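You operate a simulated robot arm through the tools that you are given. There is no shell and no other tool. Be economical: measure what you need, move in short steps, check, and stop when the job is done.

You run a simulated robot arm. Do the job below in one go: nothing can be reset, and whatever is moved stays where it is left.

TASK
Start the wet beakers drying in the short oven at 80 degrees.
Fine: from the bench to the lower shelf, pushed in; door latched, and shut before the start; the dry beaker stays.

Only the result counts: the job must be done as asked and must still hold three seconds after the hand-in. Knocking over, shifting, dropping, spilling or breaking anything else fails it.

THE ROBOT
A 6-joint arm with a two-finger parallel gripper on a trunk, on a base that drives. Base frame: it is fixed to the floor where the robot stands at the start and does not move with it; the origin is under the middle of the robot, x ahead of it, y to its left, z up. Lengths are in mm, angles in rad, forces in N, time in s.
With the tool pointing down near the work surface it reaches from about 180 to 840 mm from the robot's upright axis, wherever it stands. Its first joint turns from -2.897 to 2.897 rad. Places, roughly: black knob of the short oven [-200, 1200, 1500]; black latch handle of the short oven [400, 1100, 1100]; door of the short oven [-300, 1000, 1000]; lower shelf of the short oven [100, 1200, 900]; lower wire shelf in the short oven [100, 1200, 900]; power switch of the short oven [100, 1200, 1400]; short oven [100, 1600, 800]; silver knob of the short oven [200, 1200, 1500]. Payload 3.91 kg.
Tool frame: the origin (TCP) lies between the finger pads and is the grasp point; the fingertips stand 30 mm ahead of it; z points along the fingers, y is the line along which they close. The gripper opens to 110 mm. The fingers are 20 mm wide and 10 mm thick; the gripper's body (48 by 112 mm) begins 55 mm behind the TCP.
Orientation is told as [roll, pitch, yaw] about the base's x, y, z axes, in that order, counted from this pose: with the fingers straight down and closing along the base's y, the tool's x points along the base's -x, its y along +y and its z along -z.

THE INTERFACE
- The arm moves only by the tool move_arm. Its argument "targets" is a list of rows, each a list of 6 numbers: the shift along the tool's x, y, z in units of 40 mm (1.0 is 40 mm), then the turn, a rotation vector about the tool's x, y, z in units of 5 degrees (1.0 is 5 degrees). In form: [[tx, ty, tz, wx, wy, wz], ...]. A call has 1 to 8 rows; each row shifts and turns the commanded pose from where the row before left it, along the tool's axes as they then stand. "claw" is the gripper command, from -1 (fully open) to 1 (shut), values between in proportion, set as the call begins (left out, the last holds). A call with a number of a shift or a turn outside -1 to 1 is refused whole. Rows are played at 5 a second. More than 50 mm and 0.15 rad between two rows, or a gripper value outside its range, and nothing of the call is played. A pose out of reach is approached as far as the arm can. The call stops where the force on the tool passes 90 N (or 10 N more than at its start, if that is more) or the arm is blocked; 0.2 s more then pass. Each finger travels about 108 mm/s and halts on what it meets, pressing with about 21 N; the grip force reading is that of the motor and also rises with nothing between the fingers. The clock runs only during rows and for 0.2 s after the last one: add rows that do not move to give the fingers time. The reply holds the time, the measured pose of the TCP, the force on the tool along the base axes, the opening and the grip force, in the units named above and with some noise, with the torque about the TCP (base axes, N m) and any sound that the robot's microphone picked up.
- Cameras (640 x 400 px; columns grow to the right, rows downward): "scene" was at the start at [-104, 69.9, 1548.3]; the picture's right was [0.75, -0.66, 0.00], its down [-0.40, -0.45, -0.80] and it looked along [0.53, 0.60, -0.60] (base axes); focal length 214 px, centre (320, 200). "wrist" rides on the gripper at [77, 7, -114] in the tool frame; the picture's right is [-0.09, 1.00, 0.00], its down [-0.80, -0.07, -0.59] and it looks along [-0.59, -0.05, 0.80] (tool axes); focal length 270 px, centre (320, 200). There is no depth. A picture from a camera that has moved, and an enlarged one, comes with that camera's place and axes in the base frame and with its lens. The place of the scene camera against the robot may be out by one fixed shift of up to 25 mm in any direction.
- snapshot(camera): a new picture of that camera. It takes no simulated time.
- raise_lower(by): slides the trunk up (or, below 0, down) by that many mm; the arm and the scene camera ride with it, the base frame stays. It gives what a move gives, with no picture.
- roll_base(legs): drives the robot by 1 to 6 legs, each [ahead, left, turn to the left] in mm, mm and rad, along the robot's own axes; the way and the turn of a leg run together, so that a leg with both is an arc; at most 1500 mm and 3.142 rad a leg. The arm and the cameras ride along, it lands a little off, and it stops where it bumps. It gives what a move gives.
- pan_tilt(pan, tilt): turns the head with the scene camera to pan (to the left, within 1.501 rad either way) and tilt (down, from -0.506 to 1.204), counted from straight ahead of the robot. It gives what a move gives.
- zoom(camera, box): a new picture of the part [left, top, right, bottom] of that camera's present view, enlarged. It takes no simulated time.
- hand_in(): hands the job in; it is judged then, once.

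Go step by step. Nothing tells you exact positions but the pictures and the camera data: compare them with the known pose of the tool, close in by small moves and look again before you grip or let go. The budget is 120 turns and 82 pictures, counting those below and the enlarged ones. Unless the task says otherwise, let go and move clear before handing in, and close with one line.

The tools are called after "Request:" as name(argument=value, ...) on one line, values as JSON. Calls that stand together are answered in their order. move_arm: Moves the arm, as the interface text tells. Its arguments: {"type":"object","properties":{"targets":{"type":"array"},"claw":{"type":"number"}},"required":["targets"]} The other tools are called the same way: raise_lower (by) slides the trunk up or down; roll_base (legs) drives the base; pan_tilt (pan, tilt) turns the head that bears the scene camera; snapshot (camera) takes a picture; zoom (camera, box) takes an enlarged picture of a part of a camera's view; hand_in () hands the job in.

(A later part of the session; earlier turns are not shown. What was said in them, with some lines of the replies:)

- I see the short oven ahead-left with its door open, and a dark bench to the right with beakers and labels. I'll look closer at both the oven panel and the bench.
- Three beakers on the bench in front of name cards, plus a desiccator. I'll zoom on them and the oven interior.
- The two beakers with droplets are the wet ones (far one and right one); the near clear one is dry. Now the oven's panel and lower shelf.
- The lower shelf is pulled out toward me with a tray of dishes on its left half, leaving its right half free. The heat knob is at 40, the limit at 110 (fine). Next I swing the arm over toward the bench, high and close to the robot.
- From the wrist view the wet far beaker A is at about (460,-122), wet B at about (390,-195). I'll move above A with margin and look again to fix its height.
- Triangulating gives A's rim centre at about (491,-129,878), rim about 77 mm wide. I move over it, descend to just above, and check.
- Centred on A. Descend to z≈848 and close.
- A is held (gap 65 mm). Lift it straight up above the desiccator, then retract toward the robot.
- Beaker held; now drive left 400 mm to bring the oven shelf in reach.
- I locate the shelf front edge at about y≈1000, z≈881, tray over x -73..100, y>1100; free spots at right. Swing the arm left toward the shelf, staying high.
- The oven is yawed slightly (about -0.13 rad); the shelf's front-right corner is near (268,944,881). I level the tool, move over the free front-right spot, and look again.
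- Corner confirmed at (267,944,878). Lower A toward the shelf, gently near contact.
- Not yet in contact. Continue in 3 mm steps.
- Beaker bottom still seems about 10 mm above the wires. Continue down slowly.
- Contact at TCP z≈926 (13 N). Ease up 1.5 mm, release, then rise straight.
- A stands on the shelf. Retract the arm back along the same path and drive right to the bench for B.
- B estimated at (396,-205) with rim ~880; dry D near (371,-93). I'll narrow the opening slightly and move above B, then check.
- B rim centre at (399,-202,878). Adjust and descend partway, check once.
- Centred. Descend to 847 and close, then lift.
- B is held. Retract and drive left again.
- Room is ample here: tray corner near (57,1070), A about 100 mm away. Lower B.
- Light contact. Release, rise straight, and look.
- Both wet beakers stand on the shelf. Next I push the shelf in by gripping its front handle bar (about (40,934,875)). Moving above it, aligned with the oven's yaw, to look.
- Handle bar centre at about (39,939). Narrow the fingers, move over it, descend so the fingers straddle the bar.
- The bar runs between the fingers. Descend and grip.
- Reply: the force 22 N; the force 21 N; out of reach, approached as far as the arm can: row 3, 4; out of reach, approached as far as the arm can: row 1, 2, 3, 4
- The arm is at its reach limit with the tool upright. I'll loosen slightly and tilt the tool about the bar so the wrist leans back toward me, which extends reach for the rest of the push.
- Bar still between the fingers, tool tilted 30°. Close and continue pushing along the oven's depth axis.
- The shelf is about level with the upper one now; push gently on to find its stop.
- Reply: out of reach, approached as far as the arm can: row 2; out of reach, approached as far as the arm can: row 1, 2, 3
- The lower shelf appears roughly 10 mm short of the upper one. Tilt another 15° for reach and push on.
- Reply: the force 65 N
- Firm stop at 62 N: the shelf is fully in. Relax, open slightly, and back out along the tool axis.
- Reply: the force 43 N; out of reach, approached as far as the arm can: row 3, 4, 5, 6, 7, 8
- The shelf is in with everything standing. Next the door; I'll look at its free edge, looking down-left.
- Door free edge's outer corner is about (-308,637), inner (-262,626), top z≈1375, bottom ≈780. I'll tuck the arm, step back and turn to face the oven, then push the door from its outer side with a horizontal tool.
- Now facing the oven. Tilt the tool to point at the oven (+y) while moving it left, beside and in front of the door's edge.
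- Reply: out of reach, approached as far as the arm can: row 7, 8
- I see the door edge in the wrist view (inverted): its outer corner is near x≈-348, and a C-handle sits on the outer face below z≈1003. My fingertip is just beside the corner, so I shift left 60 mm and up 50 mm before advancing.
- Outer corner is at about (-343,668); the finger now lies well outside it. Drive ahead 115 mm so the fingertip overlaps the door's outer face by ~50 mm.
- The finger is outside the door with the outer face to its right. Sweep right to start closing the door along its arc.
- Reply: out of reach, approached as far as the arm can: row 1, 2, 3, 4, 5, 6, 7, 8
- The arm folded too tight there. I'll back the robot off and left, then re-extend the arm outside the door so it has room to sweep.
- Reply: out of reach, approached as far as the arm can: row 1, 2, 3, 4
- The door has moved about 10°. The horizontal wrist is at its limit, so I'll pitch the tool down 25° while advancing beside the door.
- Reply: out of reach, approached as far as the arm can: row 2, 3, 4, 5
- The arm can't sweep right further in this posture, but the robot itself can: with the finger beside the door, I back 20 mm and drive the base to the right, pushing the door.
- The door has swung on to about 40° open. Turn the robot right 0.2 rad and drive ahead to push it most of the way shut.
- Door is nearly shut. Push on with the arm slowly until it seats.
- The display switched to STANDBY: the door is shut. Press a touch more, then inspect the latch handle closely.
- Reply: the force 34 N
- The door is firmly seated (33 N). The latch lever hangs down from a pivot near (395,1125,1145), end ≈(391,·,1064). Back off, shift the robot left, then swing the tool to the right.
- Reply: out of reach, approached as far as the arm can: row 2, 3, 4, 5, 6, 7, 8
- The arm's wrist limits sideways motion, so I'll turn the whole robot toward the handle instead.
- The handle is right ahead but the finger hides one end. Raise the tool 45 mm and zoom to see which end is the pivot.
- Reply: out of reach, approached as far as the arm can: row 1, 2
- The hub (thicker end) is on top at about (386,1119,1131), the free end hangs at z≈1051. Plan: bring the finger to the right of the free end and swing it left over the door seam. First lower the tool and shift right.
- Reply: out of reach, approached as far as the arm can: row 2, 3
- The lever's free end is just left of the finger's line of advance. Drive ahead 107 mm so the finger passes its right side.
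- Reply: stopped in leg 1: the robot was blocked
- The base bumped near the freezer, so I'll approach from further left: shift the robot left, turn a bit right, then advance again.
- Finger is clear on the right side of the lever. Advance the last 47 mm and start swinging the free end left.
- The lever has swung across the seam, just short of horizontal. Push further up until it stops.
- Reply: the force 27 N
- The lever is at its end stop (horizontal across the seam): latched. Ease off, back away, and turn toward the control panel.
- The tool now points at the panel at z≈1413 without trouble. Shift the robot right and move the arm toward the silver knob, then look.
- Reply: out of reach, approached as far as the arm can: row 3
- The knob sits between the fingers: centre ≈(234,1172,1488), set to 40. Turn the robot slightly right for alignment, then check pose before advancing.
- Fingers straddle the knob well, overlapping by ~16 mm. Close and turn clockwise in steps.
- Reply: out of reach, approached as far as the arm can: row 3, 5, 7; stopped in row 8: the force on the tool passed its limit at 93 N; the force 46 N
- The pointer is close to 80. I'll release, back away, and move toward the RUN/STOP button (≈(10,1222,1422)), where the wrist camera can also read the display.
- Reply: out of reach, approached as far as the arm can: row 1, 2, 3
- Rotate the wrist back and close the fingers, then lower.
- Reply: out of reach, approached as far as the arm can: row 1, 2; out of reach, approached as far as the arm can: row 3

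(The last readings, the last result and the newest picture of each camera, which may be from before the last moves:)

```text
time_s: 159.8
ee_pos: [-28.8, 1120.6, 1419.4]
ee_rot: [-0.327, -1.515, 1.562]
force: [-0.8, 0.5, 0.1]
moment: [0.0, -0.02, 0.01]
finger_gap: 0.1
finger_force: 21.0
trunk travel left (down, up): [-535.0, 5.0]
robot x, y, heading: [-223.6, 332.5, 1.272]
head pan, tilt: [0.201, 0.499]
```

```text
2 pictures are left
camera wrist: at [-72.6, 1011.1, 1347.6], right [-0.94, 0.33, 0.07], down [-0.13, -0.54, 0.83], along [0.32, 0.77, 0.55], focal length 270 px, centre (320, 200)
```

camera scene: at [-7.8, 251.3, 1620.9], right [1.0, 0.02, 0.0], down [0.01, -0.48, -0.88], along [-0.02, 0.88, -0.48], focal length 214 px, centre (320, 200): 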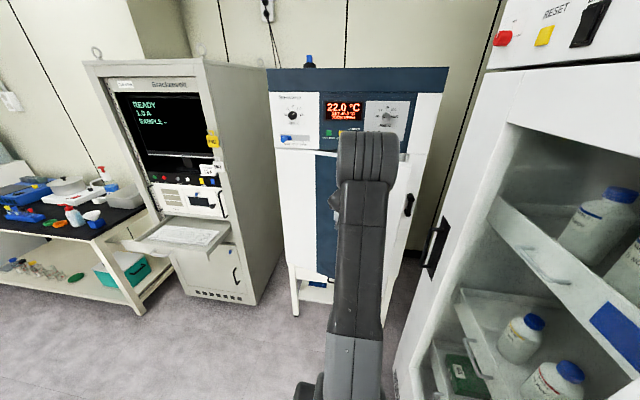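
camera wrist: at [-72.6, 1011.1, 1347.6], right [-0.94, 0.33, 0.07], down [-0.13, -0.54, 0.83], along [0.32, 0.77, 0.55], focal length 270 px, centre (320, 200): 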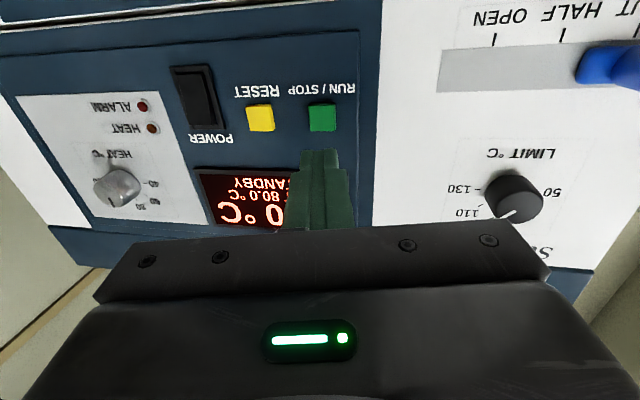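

The display reads SET 80.0 °C, STANDBY. The RUN/STOP button at ≈(7,1220,1413) is straight ahead of the fingertip. Drive close, then press with small arm steps.

Request:
roll_base(legs=[[52, 0, 0]])

Request:
move_arm(targets=[[0.1, 0, 0.1, 0, 0, 0], [0, 0, 0.1, 0, 0, 0]])

```text
time_s: 160.7
ee_pos: [-11.3, 1171.1, 1417.6]
ee_rot: [-0.307, -1.513, 1.542]
force: [-0.1, 0.3, 0.1]
moment: [-0.01, -0.02, -0.03]
finger_gap: 0.0
finger_force: 21.1
trunk travel left (down, up): [-535.0, 5.0]
robot x, y, heading: [-206.1, 384.3, 1.269]
head pan, tilt: [0.201, 0.499]
```

```text
time_s: 161.3
ee_pos: [-8.4, 1176.5, 1415.0]
ee_rot: [-0.316, -1.515, 1.55]
force: [0.1, -0.3, -0.2]
moment: [0.03, 0.04, -0.04]
finger_gap: 0.2
finger_force: 20.6
trunk travel left (down, up): [-535.0, 5.0]
robot x, y, heading: [-205.6, 385.5, 1.273]
head pan, tilt: [0.201, 0.499]
```

Request:
move_arm(targets=[[0, 0, 0.08, 0, 0, 0], [0, 0, 0.08, 0, 0, 0]])

Request:
move_arm(targets=[[0, 0, 0.08, 0, 0, 0]])

Request:
move_arm(targets=[[0, 0, 0.08, 0, 0, 0]])

```text
time_s: 161.9
ee_pos: [-6.4, 1184.2, 1415.1]
ee_rot: [-0.3, -1.516, 1.534]
force: [-0.4, -1.0, -0.1]
moment: [-0.03, 0.0, 0.0]
finger_gap: 0.0
finger_force: 20.5
trunk travel left (down, up): [-535.0, 5.0]
robot x, y, heading: [-203.2, 386.0, 1.272]
head pan, tilt: [0.201, 0.499]
```

```text
time_s: 162.3
ee_pos: [-6.3, 1186.8, 1413.6]
ee_rot: [-0.309, -1.515, 1.542]
force: [0.2, 0.3, 0.9]
moment: [-0.01, -0.02, 0.0]
finger_gap: 0.0
finger_force: 21.3
trunk travel left (down, up): [-535.0, 5.0]
robot x, y, heading: [-204.9, 384.6, 1.271]
head pan, tilt: [0.201, 0.499]
```

```text
time_s: 162.7
ee_pos: [-3.5, 1190.7, 1411.0]
ee_rot: [-0.321, -1.514, 1.553]
force: [0.9, 0.2, 0.1]
moment: [-0.02, -0.01, -0.02]
finger_gap: 0.0
finger_force: 20.4
trunk travel left (down, up): [-535.0, 5.0]
robot x, y, heading: [-208.9, 381.1, 1.276]
head pan, tilt: [0.201, 0.499]
```

Request:
move_arm(targets=[[0, 0, 0.08, 0, 0, 0]])

Request:
move_arm(targets=[[0, 0, 0.06, 0, 0, 0]])

```text
time_s: 163.1
ee_pos: [-3.7, 1192.4, 1414.4]
ee_rot: [-0.306, -1.515, 1.537]
force: [-1.5, -2.9, -0.4]
moment: [0.0, 0.02, 0.03]
finger_gap: 0.1
finger_force: 21.4
trunk travel left (down, up): [-535.0, 5.0]
robot x, y, heading: [-205.9, 383.1, 1.277]
head pan, tilt: [0.201, 0.499]
heard: click
```

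```text
time_s: 163.5
ee_pos: [-2.5, 1194.0, 1414.5]
ee_rot: [-0.325, -1.513, 1.558]
force: [-2.7, -5.7, -2.0]
moment: [-0.02, 0.01, 0.03]
finger_gap: 0.1
finger_force: 20.5
trunk travel left (down, up): [-535.0, 5.0]
robot x, y, heading: [-208.7, 387.0, 1.273]
head pan, tilt: [0.201, 0.499]
```

A click was heard. Back straight off and read the display.

Request:
move_arm(targets=[[0, 0, -0.3, 0, 0, 0], [0, 0, -0.5, 0, 0, 0]])

Request:
roll_base(legs=[[-90, 80, 0]])

Request:
snapshot(camera="wrist")

```text
time_s: 164.1
ee_pos: [-14.2, 1163.2, 1416.8]
ee_rot: [-0.324, -1.515, 1.553]
force: [0.3, 0.8, -0.9]
moment: [0.01, -0.01, 0.03]
finger_gap: 0.5
finger_force: 20.6
trunk travel left (down, up): [-535.0, 5.0]
robot x, y, heading: [-208.8, 385.2, 1.273]
head pan, tilt: [0.201, 0.499]
```

```text
time_s: 165.3
ee_pos: [-120.8, 1101.3, 1416.9]
ee_rot: [-0.328, -1.515, 1.561]
force: [-0.2, -0.4, -0.1]
moment: [0.01, -0.01, -0.01]
finger_gap: 0.0
finger_force: 20.5
trunk travel left (down, up): [-535.0, 5.0]
robot x, y, heading: [-306.7, 320.8, 1.275]
head pan, tilt: [0.201, 0.499]
```

```text
1 pictures are left
camera wrist: at [-165.4, 990.0, 1345.2], right [-0.94, 0.33, 0.07], down [-0.13, -0.54, 0.83], along [0.31, 0.77, 0.55], focal length 270 px, centre (320, 200)
```

wrist: 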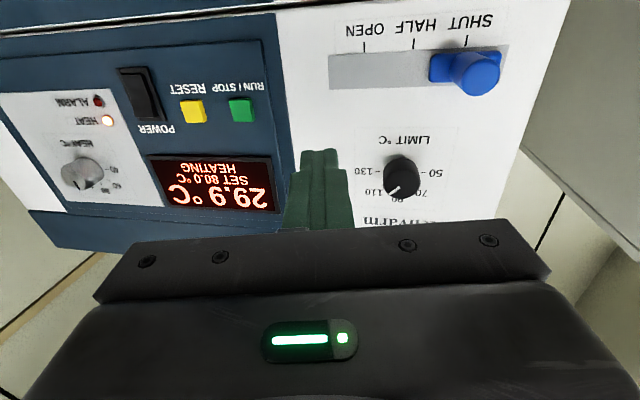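

The oven shows HEATING, SET 80.0 °C. I use the last picture to confirm the latch lever.

Request:
pan_tilt(pan=-0.35, tilt=0.45)

Request:
snapshot(camera="scene")

```text
time_s: 166.3
ee_pos: [-119.4, 1100.2, 1417.1]
ee_rot: [-0.314, -1.515, 1.547]
force: [0.9, -0.2, 0.4]
moment: [0.02, -0.01, -0.02]
finger_gap: 0.0
finger_force: 20.9
trunk travel left (down, up): [-535.0, 5.0]
robot x, y, heading: [-311.6, 320.9, 1.273]
head pan, tilt: [-0.351, 0.45]
```

```text
0 pictures are left
camera scene: at [-294.5, 236.3, 1625.4], right [0.8, -0.6, 0.0], down [-0.26, -0.35, -0.9], along [0.54, 0.72, -0.44], focal length 214 px, centre (320, 200)
```

scene: 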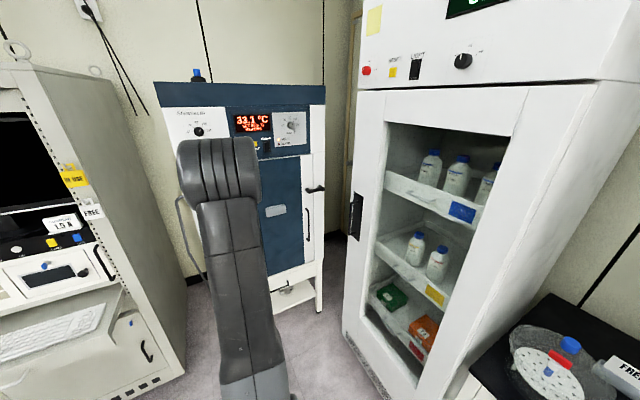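

The door is shut with the lever across the seam, the oven is heating toward 80 °C (33 °C now), and the arm is clear. Handing in.

Request:
hand_in()

```text
The job is handed in.
```

The two wet beakers are on the short oven's lower shelf, which is pushed in. The door was shut and latched before I started the oven, and the display shows HEATING with SET 80.0 °C. I didn't move the dry beaker from the bench. The robot's base bumped something once, most likely the glass-fronted cabinet beside the oven, and I saw no damage in the last picture.
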